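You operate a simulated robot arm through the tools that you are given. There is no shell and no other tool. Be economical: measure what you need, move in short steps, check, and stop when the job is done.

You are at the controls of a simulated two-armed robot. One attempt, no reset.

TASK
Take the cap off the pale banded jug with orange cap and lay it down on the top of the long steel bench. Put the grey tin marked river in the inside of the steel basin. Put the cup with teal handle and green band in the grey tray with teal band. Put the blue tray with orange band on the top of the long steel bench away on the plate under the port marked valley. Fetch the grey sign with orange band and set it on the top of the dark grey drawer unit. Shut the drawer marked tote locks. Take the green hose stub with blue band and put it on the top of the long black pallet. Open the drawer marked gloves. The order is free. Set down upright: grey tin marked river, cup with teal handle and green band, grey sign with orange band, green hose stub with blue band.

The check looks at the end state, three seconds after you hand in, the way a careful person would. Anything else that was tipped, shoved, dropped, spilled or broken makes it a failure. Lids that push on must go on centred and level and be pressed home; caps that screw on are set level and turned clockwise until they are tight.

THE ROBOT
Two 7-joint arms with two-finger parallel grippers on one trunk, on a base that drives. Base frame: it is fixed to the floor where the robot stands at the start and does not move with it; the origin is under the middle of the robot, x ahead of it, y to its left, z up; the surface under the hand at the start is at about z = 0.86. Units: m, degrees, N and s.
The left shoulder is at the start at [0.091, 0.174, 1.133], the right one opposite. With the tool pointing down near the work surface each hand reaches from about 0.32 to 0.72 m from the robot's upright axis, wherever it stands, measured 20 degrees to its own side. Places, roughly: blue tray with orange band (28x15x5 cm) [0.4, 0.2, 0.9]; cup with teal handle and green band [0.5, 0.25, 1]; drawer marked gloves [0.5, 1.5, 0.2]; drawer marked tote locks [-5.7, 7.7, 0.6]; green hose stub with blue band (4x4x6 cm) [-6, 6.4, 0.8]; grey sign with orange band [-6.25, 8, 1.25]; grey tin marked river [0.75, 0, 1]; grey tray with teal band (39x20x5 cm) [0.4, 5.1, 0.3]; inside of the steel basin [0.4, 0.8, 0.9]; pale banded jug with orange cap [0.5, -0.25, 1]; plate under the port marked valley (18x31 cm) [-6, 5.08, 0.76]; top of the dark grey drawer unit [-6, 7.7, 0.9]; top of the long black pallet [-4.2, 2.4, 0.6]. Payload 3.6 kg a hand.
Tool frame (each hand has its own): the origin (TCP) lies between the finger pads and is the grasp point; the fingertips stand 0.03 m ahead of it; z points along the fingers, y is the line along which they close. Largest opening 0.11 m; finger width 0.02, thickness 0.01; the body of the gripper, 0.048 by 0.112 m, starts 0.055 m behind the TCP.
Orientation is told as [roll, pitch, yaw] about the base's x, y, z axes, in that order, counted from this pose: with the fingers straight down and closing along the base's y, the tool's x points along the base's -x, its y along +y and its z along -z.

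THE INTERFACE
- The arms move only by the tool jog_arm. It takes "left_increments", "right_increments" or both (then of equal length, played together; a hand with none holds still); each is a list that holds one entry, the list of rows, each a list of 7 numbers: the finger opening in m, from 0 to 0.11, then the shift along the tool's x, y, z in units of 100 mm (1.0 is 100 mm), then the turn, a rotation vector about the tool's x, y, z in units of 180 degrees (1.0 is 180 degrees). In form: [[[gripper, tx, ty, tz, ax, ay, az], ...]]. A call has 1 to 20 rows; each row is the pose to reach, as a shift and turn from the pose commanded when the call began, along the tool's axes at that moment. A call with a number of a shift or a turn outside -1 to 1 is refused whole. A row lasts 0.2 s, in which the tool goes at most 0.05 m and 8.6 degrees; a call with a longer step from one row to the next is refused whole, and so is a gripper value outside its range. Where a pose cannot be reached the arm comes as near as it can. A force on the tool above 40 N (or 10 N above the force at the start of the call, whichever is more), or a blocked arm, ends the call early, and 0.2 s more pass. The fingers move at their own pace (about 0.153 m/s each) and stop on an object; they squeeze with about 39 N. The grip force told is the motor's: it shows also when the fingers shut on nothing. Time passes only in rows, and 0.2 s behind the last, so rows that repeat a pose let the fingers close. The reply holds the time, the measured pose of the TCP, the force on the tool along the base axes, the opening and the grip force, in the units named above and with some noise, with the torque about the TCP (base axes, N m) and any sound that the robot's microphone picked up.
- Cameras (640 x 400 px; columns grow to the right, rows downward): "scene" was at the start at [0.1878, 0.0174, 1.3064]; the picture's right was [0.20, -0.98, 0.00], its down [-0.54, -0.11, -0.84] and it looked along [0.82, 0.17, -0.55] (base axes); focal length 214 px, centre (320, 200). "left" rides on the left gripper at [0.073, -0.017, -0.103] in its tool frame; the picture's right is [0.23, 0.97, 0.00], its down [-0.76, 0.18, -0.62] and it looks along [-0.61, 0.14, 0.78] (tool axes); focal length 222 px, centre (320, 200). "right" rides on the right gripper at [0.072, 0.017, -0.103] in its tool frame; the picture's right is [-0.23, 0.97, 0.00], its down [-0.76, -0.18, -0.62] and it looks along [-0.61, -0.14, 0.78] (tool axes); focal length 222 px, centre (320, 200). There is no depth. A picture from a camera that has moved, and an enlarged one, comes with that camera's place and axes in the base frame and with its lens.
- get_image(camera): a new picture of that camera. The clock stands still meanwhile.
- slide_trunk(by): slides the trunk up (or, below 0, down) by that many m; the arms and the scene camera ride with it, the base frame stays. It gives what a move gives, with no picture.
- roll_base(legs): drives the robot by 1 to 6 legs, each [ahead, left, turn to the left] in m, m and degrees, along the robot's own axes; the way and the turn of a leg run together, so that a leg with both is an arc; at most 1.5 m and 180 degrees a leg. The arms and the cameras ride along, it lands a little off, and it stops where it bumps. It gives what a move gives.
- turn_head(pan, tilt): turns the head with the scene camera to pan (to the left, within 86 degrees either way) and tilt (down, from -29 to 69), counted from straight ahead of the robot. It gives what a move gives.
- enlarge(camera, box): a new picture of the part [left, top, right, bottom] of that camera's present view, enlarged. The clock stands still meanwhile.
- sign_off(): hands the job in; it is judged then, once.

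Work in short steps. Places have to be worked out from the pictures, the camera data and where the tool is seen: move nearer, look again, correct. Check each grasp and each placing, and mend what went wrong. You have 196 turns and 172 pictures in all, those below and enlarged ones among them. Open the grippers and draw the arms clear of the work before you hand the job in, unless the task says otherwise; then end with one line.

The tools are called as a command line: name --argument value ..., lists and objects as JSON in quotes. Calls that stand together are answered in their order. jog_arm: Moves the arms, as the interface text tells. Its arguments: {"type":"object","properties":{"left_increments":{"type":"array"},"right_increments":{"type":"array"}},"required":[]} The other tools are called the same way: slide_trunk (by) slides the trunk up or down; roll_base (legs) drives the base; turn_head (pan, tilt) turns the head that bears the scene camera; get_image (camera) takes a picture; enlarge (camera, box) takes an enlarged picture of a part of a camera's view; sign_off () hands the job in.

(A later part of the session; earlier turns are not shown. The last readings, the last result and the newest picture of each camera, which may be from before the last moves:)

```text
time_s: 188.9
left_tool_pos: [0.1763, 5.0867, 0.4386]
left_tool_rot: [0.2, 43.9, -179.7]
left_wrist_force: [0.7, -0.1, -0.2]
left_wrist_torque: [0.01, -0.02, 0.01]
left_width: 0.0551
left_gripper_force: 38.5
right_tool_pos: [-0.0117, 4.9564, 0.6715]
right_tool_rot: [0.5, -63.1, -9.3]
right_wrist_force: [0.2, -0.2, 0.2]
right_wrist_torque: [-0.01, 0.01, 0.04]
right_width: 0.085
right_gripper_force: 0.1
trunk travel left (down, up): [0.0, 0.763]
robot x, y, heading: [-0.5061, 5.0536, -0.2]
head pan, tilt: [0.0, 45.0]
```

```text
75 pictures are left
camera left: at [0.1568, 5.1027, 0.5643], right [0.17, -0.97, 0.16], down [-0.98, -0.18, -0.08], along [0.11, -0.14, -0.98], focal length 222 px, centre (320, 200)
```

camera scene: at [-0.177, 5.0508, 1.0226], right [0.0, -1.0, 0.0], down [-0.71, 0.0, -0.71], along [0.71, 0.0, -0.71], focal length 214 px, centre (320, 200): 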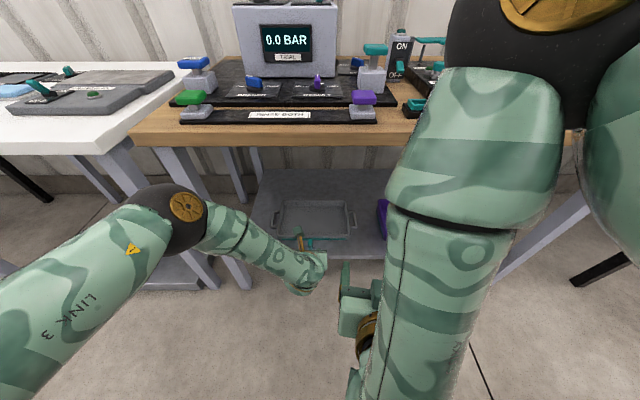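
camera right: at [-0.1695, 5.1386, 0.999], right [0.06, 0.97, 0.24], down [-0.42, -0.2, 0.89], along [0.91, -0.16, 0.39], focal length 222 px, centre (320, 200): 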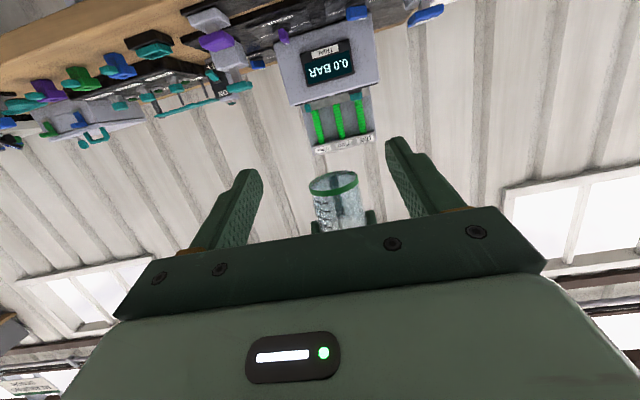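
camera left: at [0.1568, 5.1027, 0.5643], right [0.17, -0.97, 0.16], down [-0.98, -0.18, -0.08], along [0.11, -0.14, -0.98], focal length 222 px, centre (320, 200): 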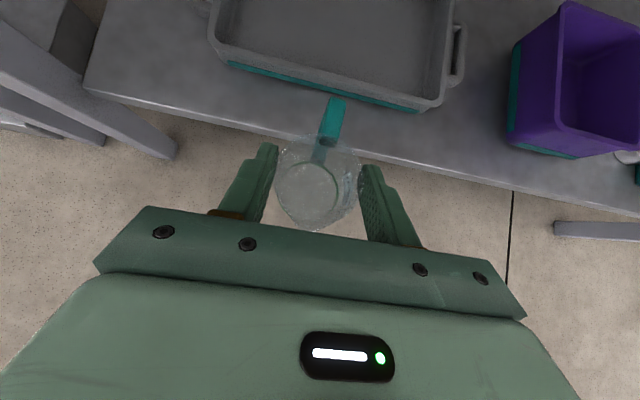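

The elbow is out to the left near the table leg, so I shift the base right 8 cm, extend the hand a little, drive forward 8 cm, and check.

roll_base --legs '[[0, -0.08, 0]]'

jog_arm --left_increments '[[[0.04, 0.08, -0.05, 0.15, 0, 0, 0], [0.04, 0.16, -0.1, 0.3, 0, 0, 0], [0.04, 0.16, -0.1, 0.3, 0, 0, 0]]]'

roll_base --legs '[[0.08, 0, 0]]'

get_image --camera "scene"

get_image --camera "left"

```text
time_s: 190.0
left_tool_pos: [0.1754, 5.0028, 0.4393]
left_tool_rot: [0.1, 44.0, -179.7]
left_wrist_force: [-0.2, 0.5, -0.2]
left_wrist_torque: [0.03, -0.01, -0.01]
left_width: 0.0552
left_gripper_force: 39.0
right_tool_pos: [-0.0114, 4.875, 0.6701]
right_tool_rot: [0.5, -63.0, -9.4]
right_wrist_force: [0.8, -0.7, -1.3]
right_wrist_torque: [0.02, -0.02, -0.01]
right_width: 0.0849
right_gripper_force: 0.0
trunk travel left (down, up): [0.0, 0.763]
robot x, y, heading: [-0.5083, 4.9697, -0.2]
head pan, tilt: [0.0, 45.0]
```

```text
time_s: 190.8
left_tool_pos: [0.2068, 5.012, 0.4277]
left_tool_rot: [0.2, 43.9, -179.8]
left_wrist_force: [0.3, -0.1, 0.2]
left_wrist_torque: [0.01, -0.02, 0.0]
left_width: 0.0549
left_gripper_force: 38.6
right_tool_pos: [-0.0127, 4.8739, 0.6693]
right_tool_rot: [0.5, -63.1, -9.4]
right_wrist_force: [-0.2, -0.6, -0.4]
right_wrist_torque: [0.0, 0.0, 0.01]
right_width: 0.085
right_gripper_force: 0.0
trunk travel left (down, up): [0.0, 0.763]
robot x, y, heading: [-0.5066, 4.9677, -0.3]
head pan, tilt: [0.0, 45.0]
```

```text
time_s: 191.8
left_tool_pos: [0.2867, 5.0111, 0.4275]
left_tool_rot: [0.2, 43.8, -179.8]
left_wrist_force: [-1.0, 0.5, 0.6]
left_wrist_torque: [-0.02, 0.01, -0.02]
left_width: 0.0557
left_gripper_force: 39.0
right_tool_pos: [0.0687, 4.8761, 0.6678]
right_tool_rot: [0.5, -62.8, -9.4]
right_wrist_force: [-0.1, 0.0, -0.6]
right_wrist_torque: [0.02, -0.01, 0.04]
right_width: 0.0849
right_gripper_force: 0.2
trunk travel left (down, up): [0.0, 0.763]
robot x, y, heading: [-0.428, 4.9688, -0.6]
head pan, tilt: [0.0, 45.0]
```

```text
74 pictures are left
camera scene: at [-0.0962, 4.9686, 1.0221], right [-0.01, -1.0, 0.0], down [-0.71, 0.0, -0.71], along [0.71, 0.0, -0.71], focal length 214 px, centre (320, 200)
```

scene: 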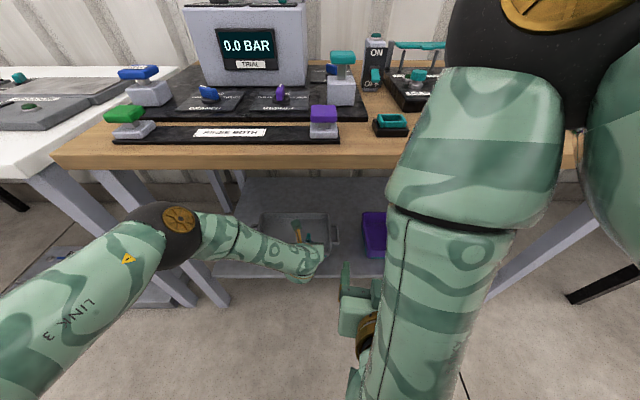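

```text
73 pictures are left
camera left: at [0.2686, 5.0283, 0.5524], right [0.17, -0.97, 0.16], down [-0.98, -0.18, -0.08], along [0.1, -0.14, -0.98], focal length 222 px, centre (320, 200)
```

left: 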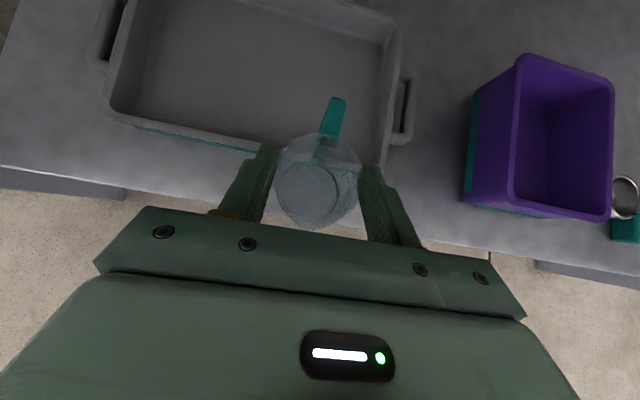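

The cup is nearly over the tray. I check how close the left elbow is to the table edge.

enlarge --camera "scene" --box '[60, 110, 360, 310]'

```text
2.00 times, centred on (210, 210) of scene
camera zoom: at [-0.0962, 4.9686, 1.0221], right [-0.01, -1.0, 0.0], down [-0.71, 0.0, -0.71], along [0.71, 0.0, -0.71], focal length 429 px, centre (540, 180)
```

zoom: 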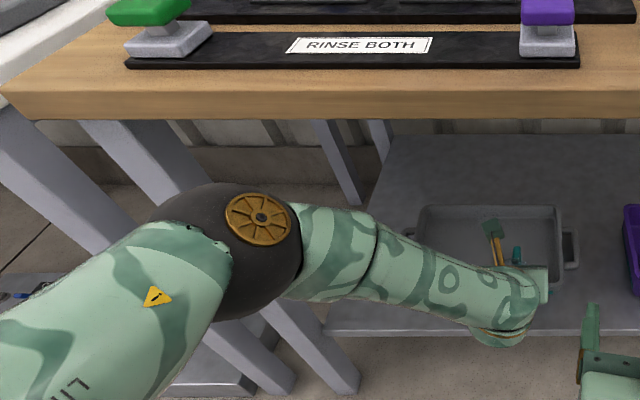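

The elbow should just clear. I roll forward in two small steps and check for contact.

roll_base --legs '[[0.05, 0, 0]]'

get_image --camera "scene"

```text
time_s: 192.8
left_tool_pos: [0.3375, 5.0119, 0.4263]
left_tool_rot: [0.1, 43.7, -179.7]
left_wrist_force: [-0.9, 0.0, -0.4]
left_wrist_torque: [0.01, 0.0, -0.03]
left_width: 0.0553
left_gripper_force: 38.9
right_tool_pos: [0.1175, 4.8755, 0.669]
right_tool_rot: [0.6, -63.0, -9.5]
right_wrist_force: [0.5, -0.8, -0.2]
right_wrist_torque: [0.0, -0.01, 0.03]
right_width: 0.0848
right_gripper_force: 0.0
trunk travel left (down, up): [0.0, 0.763]
robot x, y, heading: [-0.3782, 4.9724, -0.2]
head pan, tilt: [0.0, 45.0]
```

```text
71 pictures are left
camera scene: at [-0.0463, 4.9686, 1.0221], right [0.0, -1.0, 0.0], down [-0.71, 0.0, -0.71], along [0.71, 0.0, -0.71], focal length 214 px, centre (320, 200)
```

scene: 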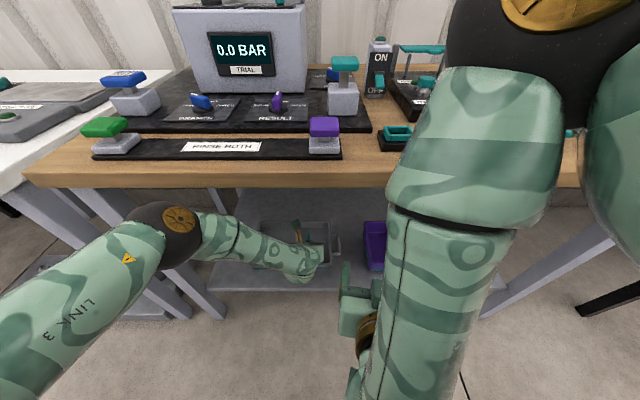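

The table underside now works out to z≈0.78, so the elbow has room. I continue forward 6 cm.

roll_base --legs '[[0.06, 0, 0]]'

get_image --camera "left"

```text
time_s: 193.8
left_tool_pos: [0.3781, 5.0116, 0.4256]
left_tool_rot: [0.0, 43.4, -179.8]
left_wrist_force: [0.6, -0.9, -0.2]
left_wrist_torque: [0.0, 0.0, -0.02]
left_width: 0.0553
left_gripper_force: 38.8
right_tool_pos: [0.1653, 4.8775, 0.6726]
right_tool_rot: [0.8, -63.3, -9.4]
right_wrist_force: [-0.2, -0.3, -0.4]
right_wrist_torque: [0.0, 0.0, 0.01]
right_width: 0.0849
right_gripper_force: 0.0
trunk travel left (down, up): [0.0, 0.763]
robot x, y, heading: [-0.327, 4.9713, 0.1]
head pan, tilt: [0.0, 45.0]
stopped in leg 1: the robot was blocked; the commanded pose is now the measured one
```

```text
70 pictures are left
camera left: at [0.359, 5.0287, 0.5508], right [0.17, -0.97, 0.16], down [-0.98, -0.18, -0.07], along [0.1, -0.14, -0.99], focal length 222 px, centre (320, 200)
```

left: 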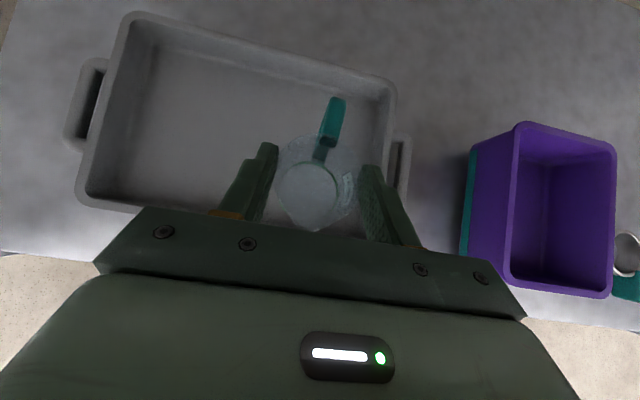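

The cup is over the tray near its right end, and the base is stopped by the elbow. I shift the cup 4 cm left, back off a hair, and lower partly so the elbow drops.

roll_base --legs '[[-0.01, 0, 0]]'

jog_arm --left_increments '[[[0.04, 0.0, -0.2, 0.05, 0, 0, 0], [0.04, -0.1, -0.4, 0.15, 0, 0, 0], [0.04, -0.2, -0.4, 0.3, 0, 0, 0], [0.04, -0.25, -0.4, 0.38, 0, 0, 0], [0.04, -0.25, -0.4, 0.38, 0, 0, 0]]]'

get_image --camera "left"

get_image --camera "scene"

```text
time_s: 194.5
left_tool_pos: [0.368, 5.0116, 0.4213]
left_tool_rot: [0.0, 43.2, -179.8]
left_wrist_force: [0.0, 0.6, -0.3]
left_wrist_torque: [-0.01, 0.02, -0.01]
left_width: 0.0549
left_gripper_force: 39.1
right_tool_pos: [0.1576, 4.8771, 0.6686]
right_tool_rot: [0.7, -63.0, -9.3]
right_wrist_force: [0.3, -0.4, 0.2]
right_wrist_torque: [0.0, 0.02, 0.01]
right_width: 0.0849
right_gripper_force: 0.0
trunk travel left (down, up): [0.0, 0.763]
robot x, y, heading: [-0.3412, 4.9697, 0.2]
head pan, tilt: [0.0, 45.0]
```

```text
time_s: 195.7
left_tool_pos: [0.3794, 5.0489, 0.3766]
left_tool_rot: [-0.2, 42.8, -179.8]
left_wrist_force: [-0.3, 1.1, 0.4]
left_wrist_torque: [-0.01, 0.02, -0.01]
left_width: 0.0555
left_gripper_force: 39.1
left hand out of reach, approached as far as the arm can: row 2, 3, 4, 5
right_tool_pos: [0.1587, 4.8776, 0.6702]
right_tool_rot: [0.7, -63.1, -9.2]
right_wrist_force: [-0.7, 0.2, -0.3]
right_wrist_torque: [0.07, 0.01, 0.02]
right_width: 0.0851
right_gripper_force: 0.0
trunk travel left (down, up): [0.0, 0.763]
robot x, y, heading: [-0.3409, 4.9667, 0.1]
head pan, tilt: [0.0, 45.0]
```

```text
69 pictures are left
camera left: at [0.3628, 5.066, 0.5014], right [0.17, -0.97, 0.15], down [-0.98, -0.18, -0.06], along [0.09, -0.14, -0.99], focal length 222 px, centre (320, 200)
```

left: 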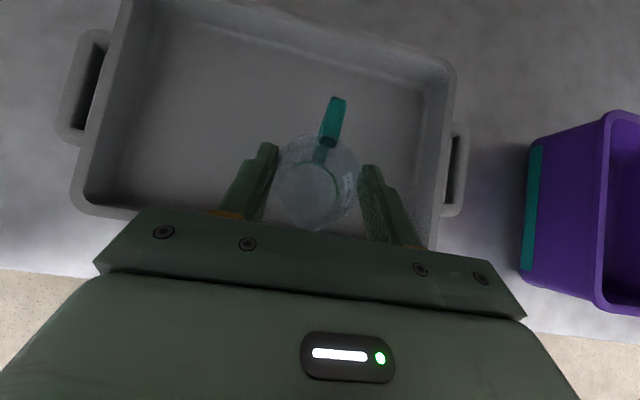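

```text
68 pictures are left
camera scene: at [-0.0085, 4.9697, 1.0226], right [0.0, -1.0, 0.0], down [-0.71, 0.0, -0.71], along [0.71, 0.0, -0.71], focal length 214 px, centre (320, 200)
```

scene: 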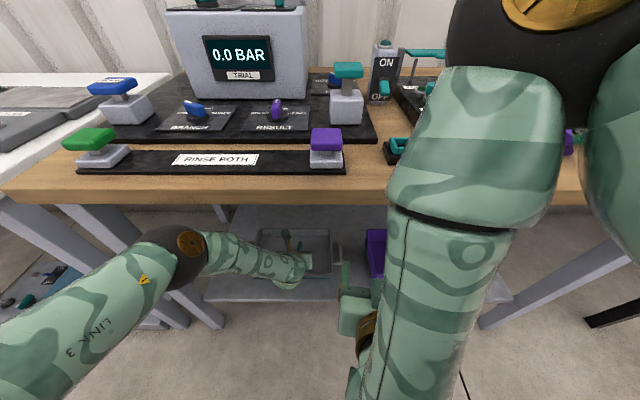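

The cup is inside the tray walls, about 3 cm above its floor. I roll forward 3 cm for more margin from the front wall.

roll_base --legs '[[0.03, 0, 0]]'

jog_arm --left_increments '[[[0.04, -0.07, 0, 0.07, 0, 0, 0], [0.04, -0.13, 0, 0.13, 0, 0, 0], [0.04, -0.18, 0, 0.18, 0, 0, 0], [0.04, -0.21, 0, 0.21, 0, 0, 0], [0.04, -0.24, 0, 0.24, 0, 0, 0]]]'

get_image --camera "left"

```text
time_s: 196.6
left_tool_pos: [0.3979, 5.0508, 0.3721]
left_tool_rot: [-0.2, 42.4, 179.9]
left_wrist_force: [0.1, 0.2, -0.6]
left_wrist_torque: [0.03, 0.01, -0.01]
left_width: 0.0551
left_gripper_force: 38.9
right_tool_pos: [0.1807, 4.8786, 0.6706]
right_tool_rot: [0.9, -63.2, -9.1]
right_wrist_force: [-0.9, 0.5, 0.2]
right_wrist_torque: [-0.01, 0.03, -0.01]
right_width: 0.085
right_gripper_force: 0.0
trunk travel left (down, up): [0.0, 0.763]
robot x, y, heading: [-0.3162, 4.9713, 0.4]
head pan, tilt: [0.0, 45.0]
stopped in leg 1: the robot was blocked; the commanded pose is now the measured one
```

```text
time_s: 197.8
left_tool_pos: [0.3983, 5.0504, 0.3415]
left_tool_rot: [-0.3, 42.9, -180.0]
left_wrist_force: [-3.9, 1.0, 37.7]
left_wrist_torque: [-0.13, -0.6, 0.02]
left_width: 0.0551
left_gripper_force: 38.2
right_tool_pos: [0.1801, 4.8792, 0.6719]
right_tool_rot: [0.9, -63.3, -9.3]
right_wrist_force: [0.2, 0.6, 0.8]
right_wrist_torque: [-0.01, 0.03, 0.04]
right_width: 0.0852
right_gripper_force: 0.0
trunk travel left (down, up): [0.0, 0.763]
robot x, y, heading: [-0.3156, 4.9695, 0.3]
head pan, tilt: [0.0, 45.0]
```

```text
67 pictures are left
camera left: at [0.3818, 5.0663, 0.4679], right [0.17, -0.97, 0.15], down [-0.98, -0.18, -0.06], along [0.09, -0.14, -0.99], focal length 222 px, centre (320, 200)
```

left: 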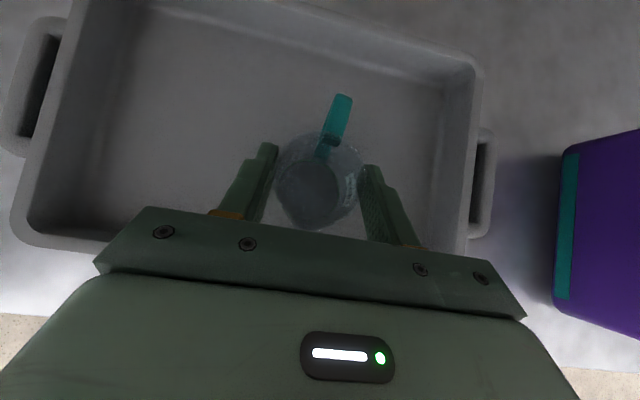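

The cup touches the tray floor (38 N). I ease up, open, and withdraw up and back along the tool axis.

jog_arm --left_increments '[[[0.04, 0.02, 0, -0.02, 0, 0, 0], [0.065, 0.02, 0, -0.02, 0, 0, 0], [0.085, 0.02, 0, -0.02, 0, 0, 0], [0.085, 0.02, 0, -0.02, 0, 0, 0], [0.085, 0.02, 0, -0.25, 0, 0, 0], [0.085, 0.02, 0, -0.5, 0, 0, 0], [0.085, 0.02, 0, -0.75, 0, 0, 0]]]'

get_image --camera "left"

```text
time_s: 199.6
left_tool_pos: [0.3232, 5.0337, 0.3607]
left_tool_rot: [-0.9, 36.8, 179.9]
left_wrist_force: [0.8, -1.1, 2.2]
left_wrist_torque: [0.02, 0.1, -0.01]
left_width: 0.0849
left_gripper_force: 0.0
left hand out of reach, approached as far as the arm can: row 5, 6, 7
right_tool_pos: [0.1773, 4.8815, 0.6712]
right_tool_rot: [0.8, -63.2, -8.9]
right_wrist_force: [-0.3, -0.1, -0.6]
right_wrist_torque: [0.01, 0.0, -0.01]
right_width: 0.0851
right_gripper_force: 0.1
trunk travel left (down, up): [0.0, 0.763]
robot x, y, heading: [-0.3192, 4.9669, 0.4]
head pan, tilt: [0.0, 45.0]
stopped in row 7 (left hand): the arm was blocked; the commanded pose is now the measured one
```

```text
66 pictures are left
camera left: at [0.321, 5.0482, 0.488], right [0.19, -0.97, 0.12], down [-0.98, -0.19, 0.04], along [-0.02, -0.13, -0.99], focal length 222 px, centre (320, 200)
```

left: 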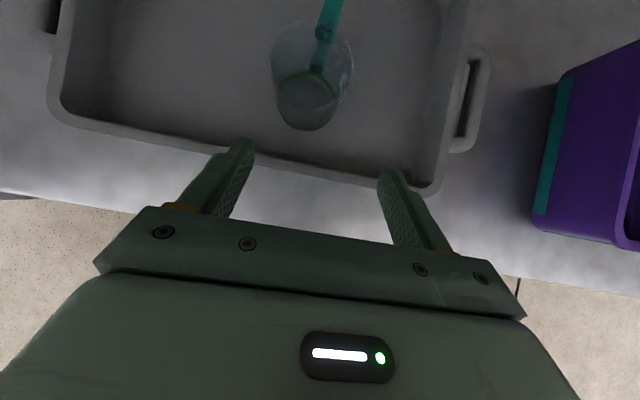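

The cup stands upright in the teal-banded tray. I back out, raise the trunk, and start restoring the arms to a plain downward pose.

roll_base --legs '[[-0.28, 0, 0]]'

slide_trunk --by 0.25

jog_arm --left_increments '[[[0.085, 0, 0, 0, 0, 0, 0.047], [0.085, 0, 0, 0, 0, 0, 0.094], [0.085, 0, 0, 0, 0, 0, 0.141], [0.085, 0, 0, 0, 0, 0, 0.188], [0.085, 0, 0, 0, 0, 0, 0.235], [0.085, 0, 0, 0, 0, 0, 0.282], [0.085, 0, 0, 0, 0, 0, 0.329], [0.085, 0, 0, 0, 0, 0, 0.376], [0.085, 0, 0, 0, 0, 0, 0.423], [0.085, 0, 0, 0, 0, 0, 0.47], [0.085, 0, 0, 0, 0, 0, 0.517], [0.085, 0, 0, 0, 0, 0, 0.564], [0.085, 0, 0, 0, 0, 0, 0.611], [0.085, 0, 0, 0, 0, 0, 0.658], [0.085, 0, 0, 0, 0, 0, 0.705], [0.085, 0, 0, 0, 0, 0, 0.752], [0.085, 0, 0, 0, 0, 0, 0.799], [0.085, 0, 0, 0, 0, 0, 0.846], [0.085, 0, 0, 0, 0, 0, 0.893], [0.085, 0, 0, 0, 0, 0, 0.94]]]'

jog_arm --right_increments '[[[0.085, 0, -0.1, 0, 0, 0.045, 0], [0.085, 0, -0.2, 0, 0, 0.09, 0], [0.085, 0, -0.3, 0, 0, 0.135, 0], [0.085, 0, -0.4, 0, 0, 0.18, 0], [0.085, 0, -0.5, 0, 0, 0.225, 0], [0.085, 0, -0.6, 0, 0, 0.27, 0], [0.085, 0, -0.7, 0, 0, 0.31, 0], [0.085, 0, -0.7, 0, 0, 0.35, 0]]]' --left_increments '[[[0.085, 0.1, 0, -0.2, 0, 0.03, 0], [0.085, 0.2, 0, -0.4, 0, 0.06, 0], [0.085, 0.3, 0, -0.6, 0, 0.09, 0], [0.085, 0.3, 0, -0.8, 0, 0.12, 0], [0.085, 0.3, 0, -1.0, 0, 0.15, 0], [0.085, 0.3, 0, -1.0, 0, 0.18, 0], [0.085, 0.3, 0, -1.0, 0, 0.204, 0], [0.085, 0.3, 0, -1.0, 0, 0.204, 0]]]'

```text
time_s: 201.6
left_tool_pos: [0.0491, 5.0301, 0.3607]
left_tool_rot: [-0.9, 37.0, 179.9]
left_wrist_force: [-1.2, 0.0, -0.7]
left_wrist_torque: [0.01, 0.0, -0.01]
left_width: 0.0851
left_gripper_force: 0.0
right_tool_pos: [-0.0992, 4.8791, 0.67]
right_tool_rot: [0.8, -63.1, -9.0]
right_wrist_force: [0.6, -0.5, -0.2]
right_wrist_torque: [0.02, 0.03, 0.01]
right_width: 0.0848
right_gripper_force: 0.1
trunk travel left (down, up): [0.0, 0.763]
robot x, y, heading: [-0.594, 4.966, 0.1]
head pan, tilt: [0.0, 45.0]
```

```text
time_s: 204.2
left_tool_pos: [0.05, 5.0296, 0.615]
left_tool_rot: [-0.9, 37.3, 179.9]
left_wrist_force: [-0.1, 0.7, -0.6]
left_wrist_torque: [0.01, 0.03, -0.03]
left_width: 0.085
left_gripper_force: 0.1
right_tool_pos: [-0.119, 4.8777, 0.97]
right_tool_rot: [4.2, -70.2, -12.3]
right_wrist_force: [-0.3, 0.0, -0.1]
right_wrist_torque: [0.02, -0.01, 0.0]
right_width: 0.0849
right_gripper_force: 0.2
trunk travel left (down, up): [-0.25, 0.513]
robot x, y, heading: [-0.5968, 4.9684, 0.3]
head pan, tilt: [0.0, 45.0]
```

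```text
time_s: 208.3
left_tool_pos: [0.0502, 5.0299, 0.6152]
left_tool_rot: [-7.2, -36.8, 13.2]
left_wrist_force: [0.8, 0.5, 0.8]
left_wrist_torque: [-0.01, -0.01, -0.01]
left_width: 0.0849
left_gripper_force: 0.2
right_tool_pos: [-0.1207, 4.878, 0.9706]
right_tool_rot: [4.3, -70.3, -12.2]
right_wrist_force: [-0.5, 0.2, -0.5]
right_wrist_torque: [0.0, 0.01, -0.02]
right_width: 0.0849
right_gripper_force: 0.1
trunk travel left (down, up): [-0.25, 0.513]
robot x, y, heading: [-0.5944, 4.9673, 0.2]
head pan, tilt: [0.0, 45.0]
```

```text
time_s: 210.2
left_tool_pos: [-0.0339, 5.0226, 0.6758]
left_tool_rot: [-5.9, -0.2, 9.0]
left_wrist_force: [-0.1, -0.6, -0.4]
left_wrist_torque: [0.02, -0.01, 0.02]
left_width: 0.0851
left_gripper_force: 0.0
right_tool_pos: [-0.1302, 4.8087, 0.9686]
right_tool_rot: [1.5, -7.2, -8.5]
right_wrist_force: [-0.7, -0.2, 0.1]
right_wrist_torque: [-0.02, -0.01, 0.0]
right_width: 0.0849
right_gripper_force: 0.0
trunk travel left (down, up): [-0.25, 0.513]
robot x, y, heading: [-0.5937, 4.9665, 0.5]
head pan, tilt: [0.0, 45.0]
```

Both hands are nearly vertical. I level and raise them, then drive back along the aisle to the blue tray.

jog_arm --left_increments '[[[0.1, 0, 0.2, -0.4, -0.016, 0, 0.025], [0.1, 0, 0.4, -0.7, -0.033, 0, 0.05], [0.1, 0, 0.6, -1.0, -0.033, 0, 0.05]]]' --right_increments '[[[0.1, 0, 0, -0.4, -0.004, 0.02, -0.024], [0.1, 0, 0, -0.8, -0.008, 0.04, -0.047], [0.1, 0, 0, -1.0, -0.008, 0.04, -0.047]]]'

jog_arm --left_increments '[[[0.1, 0, 0.2, -0.4, 0, 0, 0], [0.1, 0, 0.2, -0.8, 0, 0, 0], [0.1, 0, 0.3, -1.0, 0, 0, 0]]]'

jog_arm --left_increments '[[[0.1, 0, 0, -0.4, 0, 0, 0], [0.1, 0, 0, -0.8, 0, 0, 0], [0.1, 0, 0, -1.0, 0, 0, 0]]]'

jog_arm --left_increments '[[[0.1, 0, 0, -0.4, 0, 0, 0], [0.1, 0, 0, -0.8, 0, 0, 0], [0.1, 0, 0, -1.0, 0, 0, 0]]]'

roll_base --legs '[[0.08, 0, -0.4], [0, -1.5, 0], [0, -1.5, 0], [0, -1.5, 0], [0, -0.22, 0]]'

get_image --camera "scene"

```text
time_s: 210.9
left_tool_pos: [-0.0463, 5.093, 0.7723]
left_tool_rot: [0.2, -0.8, 0.0]
left_wrist_force: [-0.5, -0.1, 0.3]
left_wrist_torque: [0.0, 0.0, 0.02]
left_width: 0.0999
left_gripper_force: 0.0
right_tool_pos: [-0.1452, 4.8091, 1.0665]
right_tool_rot: [2.3, -0.4, 0.3]
right_wrist_force: [-0.2, 1.2, -0.2]
right_wrist_torque: [-0.02, 0.01, -0.02]
right_width: 0.1001
right_gripper_force: 0.0
trunk travel left (down, up): [-0.25, 0.513]
robot x, y, heading: [-0.5986, 4.9701, 0.3]
head pan, tilt: [0.0, 45.0]
```

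```text
time_s: 211.8
left_tool_pos: [-0.0471, 5.1205, 0.8703]
left_tool_rot: [0.3, -0.7, 0.2]
left_wrist_force: [0.0, 0.0, -0.2]
left_wrist_torque: [0.0, 0.02, 0.01]
left_width: 0.0998
left_gripper_force: 0.1
right_tool_pos: [-0.1445, 4.8092, 1.0666]
right_tool_rot: [2.3, -0.4, 0.4]
right_wrist_force: [0.1, 0.5, -0.2]
right_wrist_torque: [-0.02, -0.01, 0.04]
right_width: 0.0998
right_gripper_force: 0.1
trunk travel left (down, up): [-0.25, 0.513]
robot x, y, heading: [-0.5963, 4.9659, 0.4]
head pan, tilt: [0.0, 45.0]
```

```text
time_s: 212.6
left_tool_pos: [-0.05, 5.1192, 0.9699]
left_tool_rot: [0.1, -0.7, 0.1]
left_wrist_force: [-0.6, 0.4, 0.2]
left_wrist_torque: [0.02, 0.03, -0.02]
left_width: 0.0998
left_gripper_force: 0.0
right_tool_pos: [-0.1438, 4.8075, 1.0665]
right_tool_rot: [2.2, -0.4, 0.1]
right_wrist_force: [-0.4, 0.4, 0.3]
right_wrist_torque: [-0.02, 0.0, 0.02]
right_width: 0.0999
right_gripper_force: 0.1
trunk travel left (down, up): [-0.25, 0.513]
robot x, y, heading: [-0.5992, 4.967, 0.4]
head pan, tilt: [0.0, 45.0]
```

```text
time_s: 213.3
left_tool_pos: [-0.0509, 5.1208, 1.0716]
left_tool_rot: [0.2, -0.8, 0.0]
left_wrist_force: [-0.2, -1.3, 0.8]
left_wrist_torque: [-0.01, 0.0, -0.02]
left_width: 0.0998
left_gripper_force: 0.0
right_tool_pos: [-0.1446, 4.8074, 1.0664]
right_tool_rot: [2.3, -0.3, 0.2]
right_wrist_force: [0.2, 0.6, -0.2]
right_wrist_torque: [0.05, -0.03, -0.02]
right_width: 0.1
right_gripper_force: 0.1
trunk travel left (down, up): [-0.25, 0.513]
robot x, y, heading: [-0.5977, 4.9692, 0.4]
head pan, tilt: [0.0, 45.0]
```

```text
time_s: 236.9
left_tool_pos: [0.0959, 0.3981, 1.0713]
left_tool_rot: [0.2, -0.7, 2.1]
left_wrist_force: [-0.3, -0.3, -0.4]
left_wrist_torque: [0.01, -0.02, -0.02]
left_width: 0.1002
left_gripper_force: 0.0
right_tool_pos: [0.0134, 0.0824, 1.0652]
right_tool_rot: [2.4, -0.5, 2.3]
right_wrist_force: [-0.2, 0.7, 0.0]
right_wrist_torque: [0.03, -0.02, -0.02]
right_width: 0.0998
right_gripper_force: 0.1
trunk travel left (down, up): [-0.25, 0.513]
robot x, y, heading: [-0.4458, 0.2281, 2.4]
head pan, tilt: [0.0, 45.0]
```

```text
65 pictures are left
camera scene: at [-0.263, 0.2328, 1.2889], right [0.04, -1.0, 0.0], down [-0.71, -0.03, -0.71], along [0.71, 0.03, -0.71], focal length 214 px, centre (320, 200)
```

scene: 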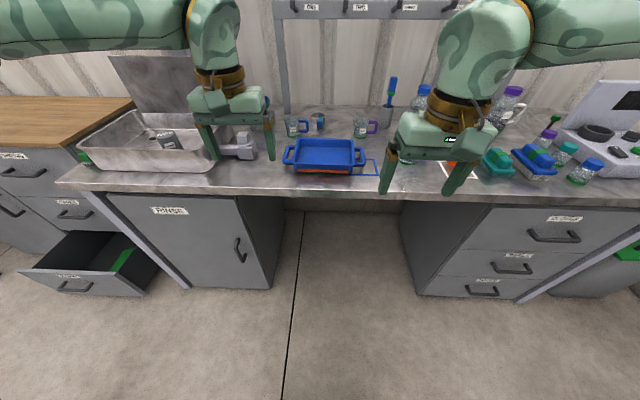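

The blue tray is ahead. I straighten, approach to x≈-0.15, and look at the tray closely.

roll_base --legs '[[0, 0, -2.4], [0.29, 0, 0]]'

enlarge --camera "scene" --box '[200, 140, 440, 300]'

```text
time_s: 239.3
left_tool_pos: [0.397, 0.3763, 1.071]
left_tool_rot: [0.2, -0.7, -0.5]
left_wrist_force: [0.6, -1.0, 0.6]
left_wrist_torque: [0.01, 0.05, 0.03]
left_width: 0.1001
left_gripper_force: 0.1
right_tool_pos: [0.3003, 0.0619, 1.0663]
right_tool_rot: [2.3, -0.3, -0.3]
right_wrist_force: [0.6, -0.4, 0.6]
right_wrist_torque: [0.01, 0.02, 0.0]
right_width: 0.0998
right_gripper_force: 0.0
trunk travel left (down, up): [-0.25, 0.513]
robot x, y, heading: [-0.151, 0.2268, -0.2]
head pan, tilt: [0.0, 45.0]
```

```text
2.50 times, centred on (320, 220) of scene
camera zoom: at [0.0315, 0.2256, 1.2888], right [0.0, -1.0, 0.0], down [-0.71, 0.0, -0.71], along [0.71, 0.0, -0.71], focal length 536 px, centre (320, 150)
```

zoom: 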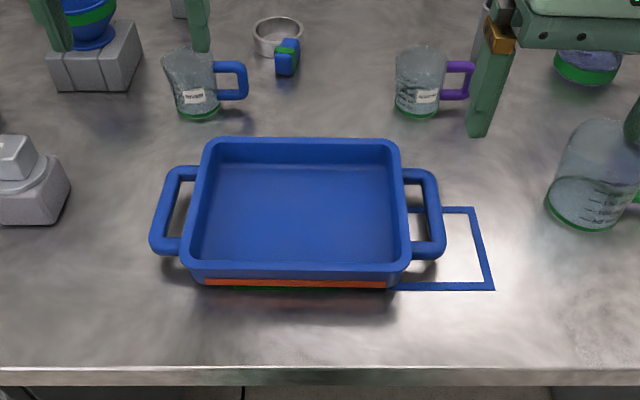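

The handle gaps are only about 1.5 cm, too tight for a finger. I'll pinch the long front wall (at x≈0.277, y≈0.245) with the left hand instead. I rotate it over there and move the right hand aside.

jog_arm --right_increments '[[[0.1, 0, -0.1, 0, 0, 0, 0], [0.1, 0, -0.2, 0, 0, 0, 0], [0.1, 0, -0.3, -0.1, 0, 0, 0], [0.1, 0, -0.4, -0.2, 0, 0, 0], [0.1, 0, -0.5, -0.3, 0, 0, 0], [0.1, 0, -0.6, -0.4, 0, 0, 0], [0.1, 0, -0.7, -0.5, 0, 0, 0], [0.1, 0, -0.8, -0.5, 0, 0, 0], [0.1, 0, -0.9, -0.5, 0, 0, 0], [0.1, 0, -1.0, -0.5, 0, 0, 0], [0.1, 0, -1.0, -0.5, 0, 0, 0]]]' --left_increments '[[[0.04, 0.09, -0.09, 0, 0, 0, -0.0455], [0.04, 0.18, -0.18, 0, 0, 0, -0.091], [0.04, 0.27, -0.27, 0, 0, 0, -0.1365], [0.04, 0.36, -0.36, 0.05, 0, 0, -0.182], [0.04, 0.45, -0.45, 0.1, 0, 0, -0.2275], [0.04, 0.54, -0.54, 0.15, 0, 0, -0.273], [0.04, 0.63, -0.63, 0.2, 0, 0, -0.3185], [0.04, 0.7, -0.72, 0.25, 0, 0, -0.364], [0.04, 0.77, -0.81, 0.3, 0, 0, -0.4095], [0.04, 0.84, -0.9, 0.3, 0, 0, -0.455], [0.04, 0.9, -0.95, 0.3, 0, 0, -0.5]]]'

jog_arm --left_increments '[[[0.04, 0.2, 0.15, 0.2, 0, 0, 0], [0.04, 0.36, 0.3, 0.4, 0, 0, 0], [0.04, 0.36, 0.3, 0.4, 0, 0, 0]]]'

enlarge --camera "scene" --box '[200, 140, 440, 300]'

```text
time_s: 241.7
left_tool_pos: [0.3064, 0.2804, 1.0401]
left_tool_rot: [-0.7, -0.2, 89.7]
left_wrist_force: [-0.1, -0.1, 0.5]
left_wrist_torque: [-0.01, 0.0, 0.01]
left_width: 0.0399
left_gripper_force: 0.1
right_tool_pos: [0.2982, -0.0391, 1.1124]
right_tool_rot: [2.3, -0.5, -0.3]
right_wrist_force: [0.1, 0.4, 0.7]
right_wrist_torque: [0.04, 0.0, -0.04]
right_width: 0.1001
right_gripper_force: 0.2
trunk travel left (down, up): [-0.25, 0.513]
robot x, y, heading: [-0.1529, 0.2235, -0.1]
head pan, tilt: [0.0, 45.0]
```

```text
time_s: 242.5
left_tool_pos: [0.2761, 0.2455, 1.0014]
left_tool_rot: [-0.7, -0.3, 89.6]
left_wrist_force: [-0.6, -0.1, 0.0]
left_wrist_torque: [-0.01, 0.01, 0.0]
left_width: 0.04
left_gripper_force: 0.1
right_tool_pos: [0.2977, -0.0399, 1.1123]
right_tool_rot: [2.3, -0.5, -0.2]
right_wrist_force: [0.3, -0.7, -0.3]
right_wrist_torque: [0.01, 0.0, -0.02]
right_width: 0.0999
right_gripper_force: 0.0
trunk travel left (down, up): [-0.25, 0.513]
robot x, y, heading: [-0.1496, 0.2273, -0.2]
head pan, tilt: [0.0, 45.0]
```

```text
2.50 times, centred on (320, 220) of scene
camera zoom: at [0.0304, 0.2256, 1.289], right [0.0, -1.0, 0.0], down [-0.71, 0.0, -0.71], along [0.71, 0.0, -0.71], focal length 536 px, centre (320, 150)
```

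zoom: 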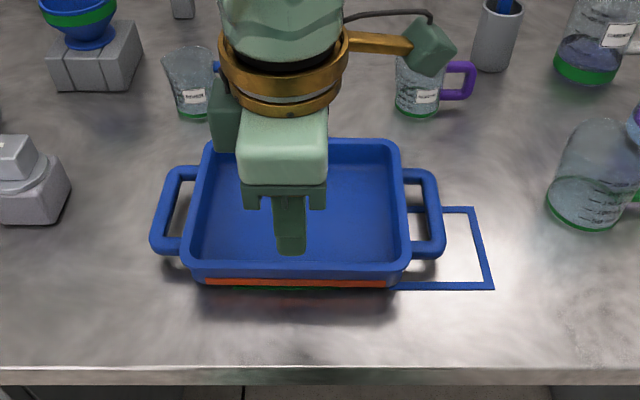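

Aligned over the front wall. I lower 9.5 cm with one finger inside and one outside, then close.

jog_arm --left_increments '[[[0.04, 0, 0, 0.3, 0, 0, 0], [0.04, 0, 0, 0.6, 0, 0, 0], [0.04, 0, 0, 0.8, 0, 0, 0], [0.04, 0, 0, 0.93, 0, 0, 0], [0.04, 0, 0, 0.93, 0, 0, 0], [0.0, 0, 0, 0.93, 0, 0, 0], [0.0, 0, 0, 0.93, 0, 0, 0], [0.0, 0, 0, 0.93, 0, 0, 0]]]'

enlarge --camera "scene" --box '[200, 140, 440, 300]'

```text
time_s: 244.3
left_tool_pos: [0.2785, 0.2458, 0.9072]
left_tool_rot: [-0.7, -0.2, 89.6]
left_wrist_force: [0.2, 0.8, -0.7]
left_wrist_torque: [-0.04, 0.17, -0.01]
left_width: 0.0036
left_gripper_force: 39.2
right_tool_pos: [0.2982, -0.0395, 1.1122]
right_tool_rot: [2.3, -0.5, -0.2]
right_wrist_force: [0.4, 0.2, 0.9]
right_wrist_torque: [-0.02, -0.01, 0.0]
right_width: 0.1002
right_gripper_force: 0.0
trunk travel left (down, up): [-0.25, 0.513]
robot x, y, heading: [-0.1539, 0.2276, -0.1]
head pan, tilt: [0.0, 45.0]
```

```text
2.50 times, centred on (320, 220) of scene
camera zoom: at [0.0306, 0.2255, 1.2889], right [0.0, -1.0, 0.0], down [-0.71, 0.0, -0.71], along [0.71, 0.0, -0.71], focal length 536 px, centre (320, 150)
```

zoom: 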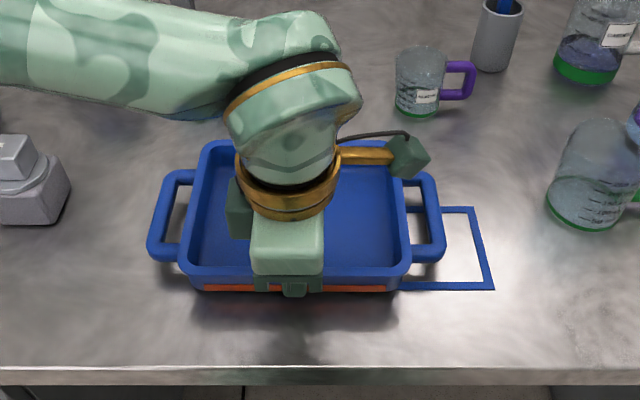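

The wall is pinched (3.6 mm). I lift and watch whether the tray stays level.

jog_arm --left_increments '[[[0, 0, 0, -0.05, 0, 0, 0], [0, 0, 0, -0.15, 0, 0, 0], [0, 0, 0, -0.3, 0, 0, 0], [0, 0, 0, -0.5, 0, 0, 0], [0, 0, 0, -0.7, 0, 0, 0], [0, 0, 0, -1.0, 0, 0, 0], [0, 0, 0, -1.0, 0, 0, 0]]]'

get_image --camera "scene"

```text
time_s: 245.9
left_tool_pos: [0.2765, 0.2453, 1.0056]
left_tool_rot: [-0.7, -0.2, 89.7]
left_wrist_force: [0.2, 0.3, -1.7]
left_wrist_torque: [0.0, 0.15, 0.0]
left_width: 0.0039
left_gripper_force: 38.9
right_tool_pos: [0.2999, -0.0404, 1.1124]
right_tool_rot: [2.2, -0.4, -0.3]
right_wrist_force: [-1.2, -0.7, -0.4]
right_wrist_torque: [-0.04, -0.01, 0.01]
right_width: 0.0999
right_gripper_force: 0.0
trunk travel left (down, up): [-0.25, 0.513]
robot x, y, heading: [-0.1505, 0.224, 0.1]
head pan, tilt: [0.0, 45.0]
```

```text
61 pictures are left
camera scene: at [0.031, 0.2256, 1.2888], right [0.0, -1.0, 0.0], down [-0.71, 0.0, -0.71], along [0.71, 0.0, -0.71], focal length 214 px, centre (320, 200)
```

scene: 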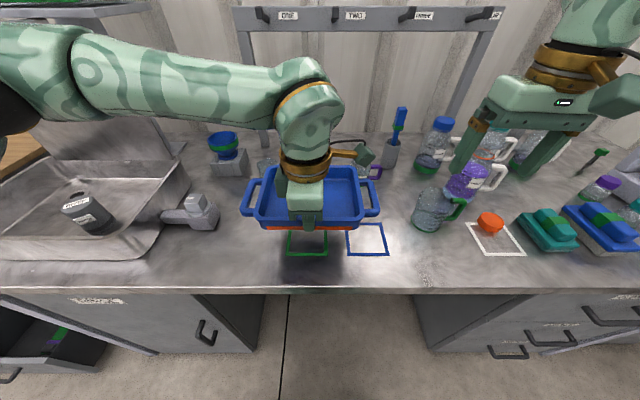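

The tray lifts level and is very light (~1.5 N). I raise it a bit, back away from the bench, and turn to look toward the far side.

jog_arm --left_increments '[[[0, 0, 0, -0.3, 0, 0, 0], [0, 0, 0, -0.6, 0, 0, 0], [0, 0, 0, -0.9, 0, 0, 0]]]'

roll_base --legs '[[-1.2, 0, 0], [0, 0, 140]]'

turn_head --pan 0 --tilt 12

get_image --camera "scene"

```text
time_s: 246.7
left_tool_pos: [0.2768, 0.2448, 1.095]
left_tool_rot: [-0.7, -0.1, 89.5]
left_wrist_force: [-0.7, -0.6, -2.1]
left_wrist_torque: [-0.02, 0.15, 0.02]
left_width: 0.0038
left_gripper_force: 39.4
right_tool_pos: [0.2976, -0.0403, 1.1114]
right_tool_rot: [2.4, -0.4, -0.3]
right_wrist_force: [-0.3, -0.2, -0.5]
right_wrist_torque: [0.0, -0.03, 0.02]
right_width: 0.1003
right_gripper_force: 0.0
trunk travel left (down, up): [-0.25, 0.513]
robot x, y, heading: [-0.1507, 0.2251, -0.2]
head pan, tilt: [0.0, 45.0]
```

```text
time_s: 258.5
left_tool_pos: [-1.6878, 0.501, 1.0949]
left_tool_rot: [-0.7, -0.3, -131.5]
left_wrist_force: [-0.2, -0.1, -2.0]
left_wrist_torque: [-0.08, -0.13, -0.01]
left_width: 0.0035
left_gripper_force: 39.3
right_tool_pos: [-1.5176, 0.7315, 1.1112]
right_tool_rot: [2.3, -0.4, 138.8]
right_wrist_force: [0.0, 0.2, -1.7]
right_wrist_torque: [-0.04, 0.0, 0.01]
right_width: 0.1
right_gripper_force: 0.1
trunk travel left (down, up): [-0.25, 0.513]
robot x, y, heading: [-1.3523, 0.2371, 139.1]
head pan, tilt: [0.0, 45.0]
```

```text
time_s: 259.5
left_tool_pos: [-1.6883, 0.502, 1.0944]
left_tool_rot: [-0.7, -0.2, -131.6]
left_wrist_force: [0.2, -0.3, -2.7]
left_wrist_torque: [-0.12, -0.1, 0.03]
left_width: 0.0035
left_gripper_force: 39.3
right_tool_pos: [-1.5179, 0.7298, 1.1111]
right_tool_rot: [2.3, -0.5, 138.6]
right_wrist_force: [-0.3, -0.9, -0.7]
right_wrist_torque: [0.0, 0.01, 0.01]
right_width: 0.0999
right_gripper_force: 0.2
trunk travel left (down, up): [-0.25, 0.513]
robot x, y, heading: [-1.3494, 0.2367, 138.7]
head pan, tilt: [0.0, 12.0]
```

```text
60 pictures are left
camera scene: at [-1.5005, 0.3624, 1.3405], right [0.66, 0.75, 0.0], down [0.16, -0.14, -0.98], along [-0.74, 0.64, -0.21], focal length 214 px, centre (320, 200)
```

scene: 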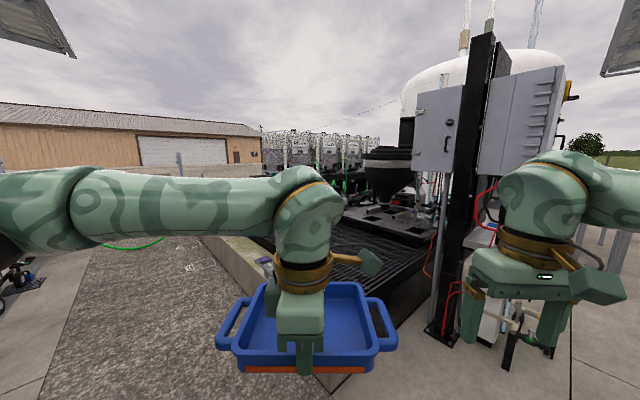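

I turn to face -x to see which way leads to the far workstations.

roll_base --legs '[[0, 0, 41]]'

get_image --camera "scene"

turn_head --pan -75 --tilt 10

get_image --camera "scene"

```text
time_s: 261.8
left_tool_pos: [-1.7814, 0.2161, 1.0951]
left_tool_rot: [-0.7, -0.2, -90.5]
left_wrist_force: [-0.1, -0.3, -1.9]
left_wrist_torque: [-0.04, -0.16, -0.03]
left_width: 0.004
left_gripper_force: 38.9
right_tool_pos: [-1.8028, 0.4993, 1.1115]
right_tool_rot: [2.4, -0.4, 179.6]
right_wrist_force: [-0.6, -0.4, 0.1]
right_wrist_torque: [-0.01, 0.01, 0.03]
right_width: 0.1003
right_gripper_force: 0.0
trunk travel left (down, up): [-0.25, 0.513]
robot x, y, heading: [-1.3518, 0.234, 179.9]
head pan, tilt: [0.0, 12.0]
```

```text
59 pictures are left
camera scene: at [-1.5489, 0.2345, 1.3406], right [0.0, 1.0, 0.0], down [0.21, 0.0, -0.98], along [-0.98, 0.0, -0.21], focal length 214 px, centre (320, 200)
```

scene: 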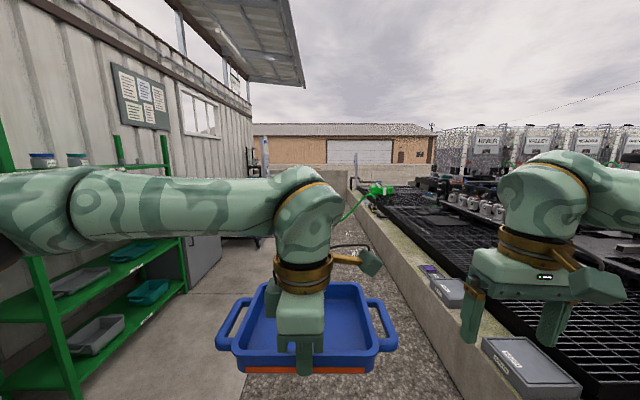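

```text
time_s: 263.3
left_tool_pos: [-1.7801, 0.2162, 1.0948]
left_tool_rot: [-0.7, -0.2, -90.5]
left_wrist_force: [0.2, -0.7, -1.7]
left_wrist_torque: [-0.01, -0.19, 0.0]
left_width: 0.0036
left_gripper_force: 38.9
right_tool_pos: [-1.803, 0.5009, 1.1123]
right_tool_rot: [2.2, -0.4, 179.7]
right_wrist_force: [0.2, 0.0, -0.6]
right_wrist_torque: [-0.02, -0.01, -0.03]
right_width: 0.0998
right_gripper_force: 0.1
trunk travel left (down, up): [-0.25, 0.513]
robot x, y, heading: [-1.3547, 0.2349, 179.7]
head pan, tilt: [-75.0, 10.0]
```

```text
58 pictures are left
camera scene: at [-1.4794, 0.3243, 1.3439], right [0.97, 0.26, 0.0], down [0.05, -0.17, -0.98], along [-0.25, 0.95, -0.17], focal length 214 px, centre (320, 200)
```

scene: 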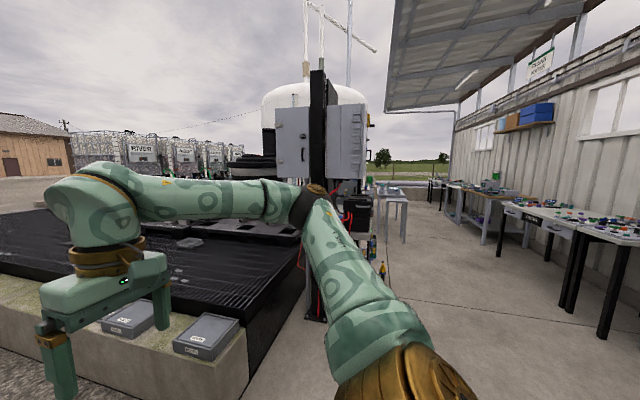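

Labelled totes stand in a row at x≈-6.2 beyond the black pallet. I move north-east of the control cabinet to see whether there is a lane past it toward the totes.

roll_base --legs '[[-0.6, 0, 0], [0, -1.4, 0], [0, -1.35, 0]]'

turn_head --pan 0 --tilt 15

get_image --camera "scene"

```text
time_s: 279.7
left_tool_pos: [-1.1488, 2.9877, 1.0963]
left_tool_rot: [-0.7, -0.2, -90.8]
left_wrist_force: [0.5, 1.0, -2.0]
left_wrist_torque: [0.02, -0.17, 0.03]
left_width: 0.0038
left_gripper_force: 39.3
right_tool_pos: [-1.169, 3.2731, 1.112]
right_tool_rot: [2.3, -0.4, 179.3]
right_wrist_force: [-0.2, 0.6, -0.2]
right_wrist_torque: [-0.03, 0.0, -0.02]
right_width: 0.0997
right_gripper_force: 0.0
trunk travel left (down, up): [-0.25, 0.513]
robot x, y, heading: [-0.7228, 3.0033, 179.6]
head pan, tilt: [-75.0, 10.0]
```

```text
time_s: 281.2
left_tool_pos: [-1.1482, 2.9872, 1.0952]
left_tool_rot: [-0.8, -0.3, -90.8]
left_wrist_force: [1.0, 0.0, -2.1]
left_wrist_torque: [0.0, -0.16, 0.03]
left_width: 0.0037
left_gripper_force: 39.3
right_tool_pos: [-1.1685, 3.273, 1.1116]
right_tool_rot: [2.3, -0.4, 179.3]
right_wrist_force: [0.4, 0.3, 0.5]
right_wrist_torque: [0.02, 0.0, -0.01]
right_width: 0.1
right_gripper_force: 0.2
trunk travel left (down, up): [-0.25, 0.513]
robot x, y, heading: [-0.7213, 3.0025, 179.3]
head pan, tilt: [0.0, 15.0]
```

```text
57 pictures are left
camera scene: at [-0.9168, 3.0052, 1.3357], right [0.01, 1.0, 0.0], down [0.26, 0.0, -0.97], along [-0.97, 0.01, -0.26], focal length 214 px, centre (320, 200)
```

scene: 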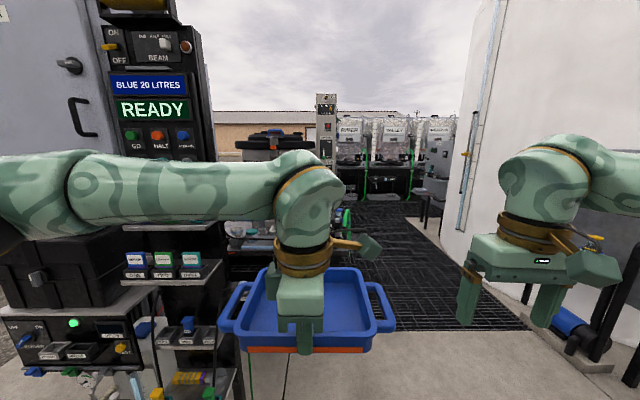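

The VALLEY tote is visible ahead at y≈5, with a black grated floor leading there between the cabinet and the tank. I shift right and drive forward.

roll_base --legs '[[0, -0.6, 0.7], [1.3, 0, 0], [1.2, 0, 0]]'

get_image --camera "scene"

```text
time_s: 296.3
left_tool_pos: [-3.6328, 3.6071, 1.0958]
left_tool_rot: [-0.7, -0.2, -91.9]
left_wrist_force: [0.5, -0.3, -1.9]
left_wrist_torque: [0.0, -0.14, -0.01]
left_width: 0.0037
left_gripper_force: 39.4
right_tool_pos: [-3.6474, 3.8908, 1.1121]
right_tool_rot: [2.3, -0.3, 178.3]
right_wrist_force: [-0.7, 0.1, 0.0]
right_wrist_torque: [-0.01, -0.01, 0.0]
right_width: 0.0999
right_gripper_force: 0.0
trunk travel left (down, up): [-0.25, 0.513]
robot x, y, heading: [-3.2064, 3.614, 178.3]
head pan, tilt: [0.0, 15.0]
```

```text
56 pictures are left
camera scene: at [-3.401, 3.6189, 1.3357], right [0.03, 1.0, 0.0], down [0.26, -0.01, -0.97], along [-0.97, 0.03, -0.26], focal length 214 px, centre (320, 200)
```

scene: 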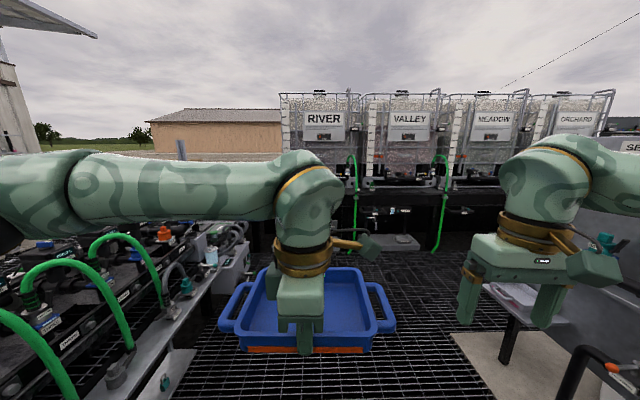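

The VALLEY tote is second from the left. I drive further ahead, then right to stand in front of it.

roll_base --legs '[[1.0, 0, 1.7], [0.78, 0, 0], [0, -1.3, 0]]'

turn_head --pan 0 --tilt 25

get_image --camera "scene"

```text
time_s: 311.4
left_tool_pos: [-5.4359, 4.8796, 1.094]
left_tool_rot: [-0.7, -0.2, -89.0]
left_wrist_force: [0.2, 0.2, -1.4]
left_wrist_torque: [0.0, -0.19, -0.01]
left_width: 0.0037
left_gripper_force: 39.0
right_tool_pos: [-5.4652, 5.1631, 1.1114]
right_tool_rot: [2.4, -0.5, -178.9]
right_wrist_force: [0.0, 0.6, 0.3]
right_wrist_torque: [-0.02, 0.01, 0.0]
right_width: 0.1
right_gripper_force: 0.1
trunk travel left (down, up): [-0.25, 0.513]
robot x, y, heading: [-5.0088, 4.9064, -178.8]
head pan, tilt: [0.0, 15.0]
```

```text
time_s: 312.1
left_tool_pos: [-5.4348, 4.8776, 1.0948]
left_tool_rot: [-0.7, -0.2, -89.0]
left_wrist_force: [0.2, -0.6, -2.6]
left_wrist_torque: [-0.01, -0.16, -0.01]
left_width: 0.0036
left_gripper_force: 39.0
right_tool_pos: [-5.4646, 5.1624, 1.1115]
right_tool_rot: [2.4, -0.4, -179.0]
right_wrist_force: [-0.7, -0.5, -0.4]
right_wrist_torque: [-0.03, 0.02, 0.01]
right_width: 0.0997
right_gripper_force: 0.2
trunk travel left (down, up): [-0.25, 0.513]
robot x, y, heading: [-5.0091, 4.9051, -178.6]
head pan, tilt: [0.0, 25.0]
```

```text
55 pictures are left
camera scene: at [-5.2032, 4.9026, 1.3196], right [-0.02, 1.0, 0.0], down [0.42, 0.01, -0.91], along [-0.91, -0.02, -0.42], focal length 214 px, centre (320, 200)
```

scene: 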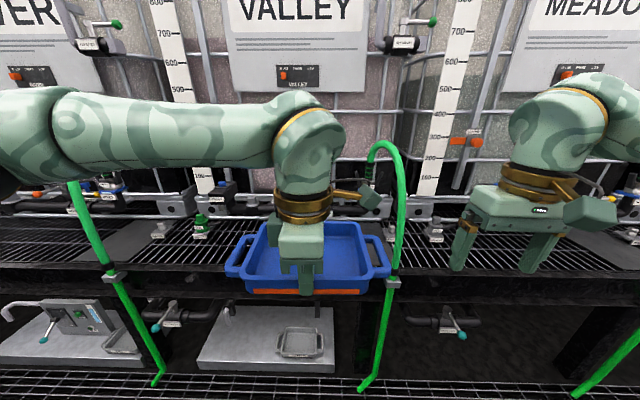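

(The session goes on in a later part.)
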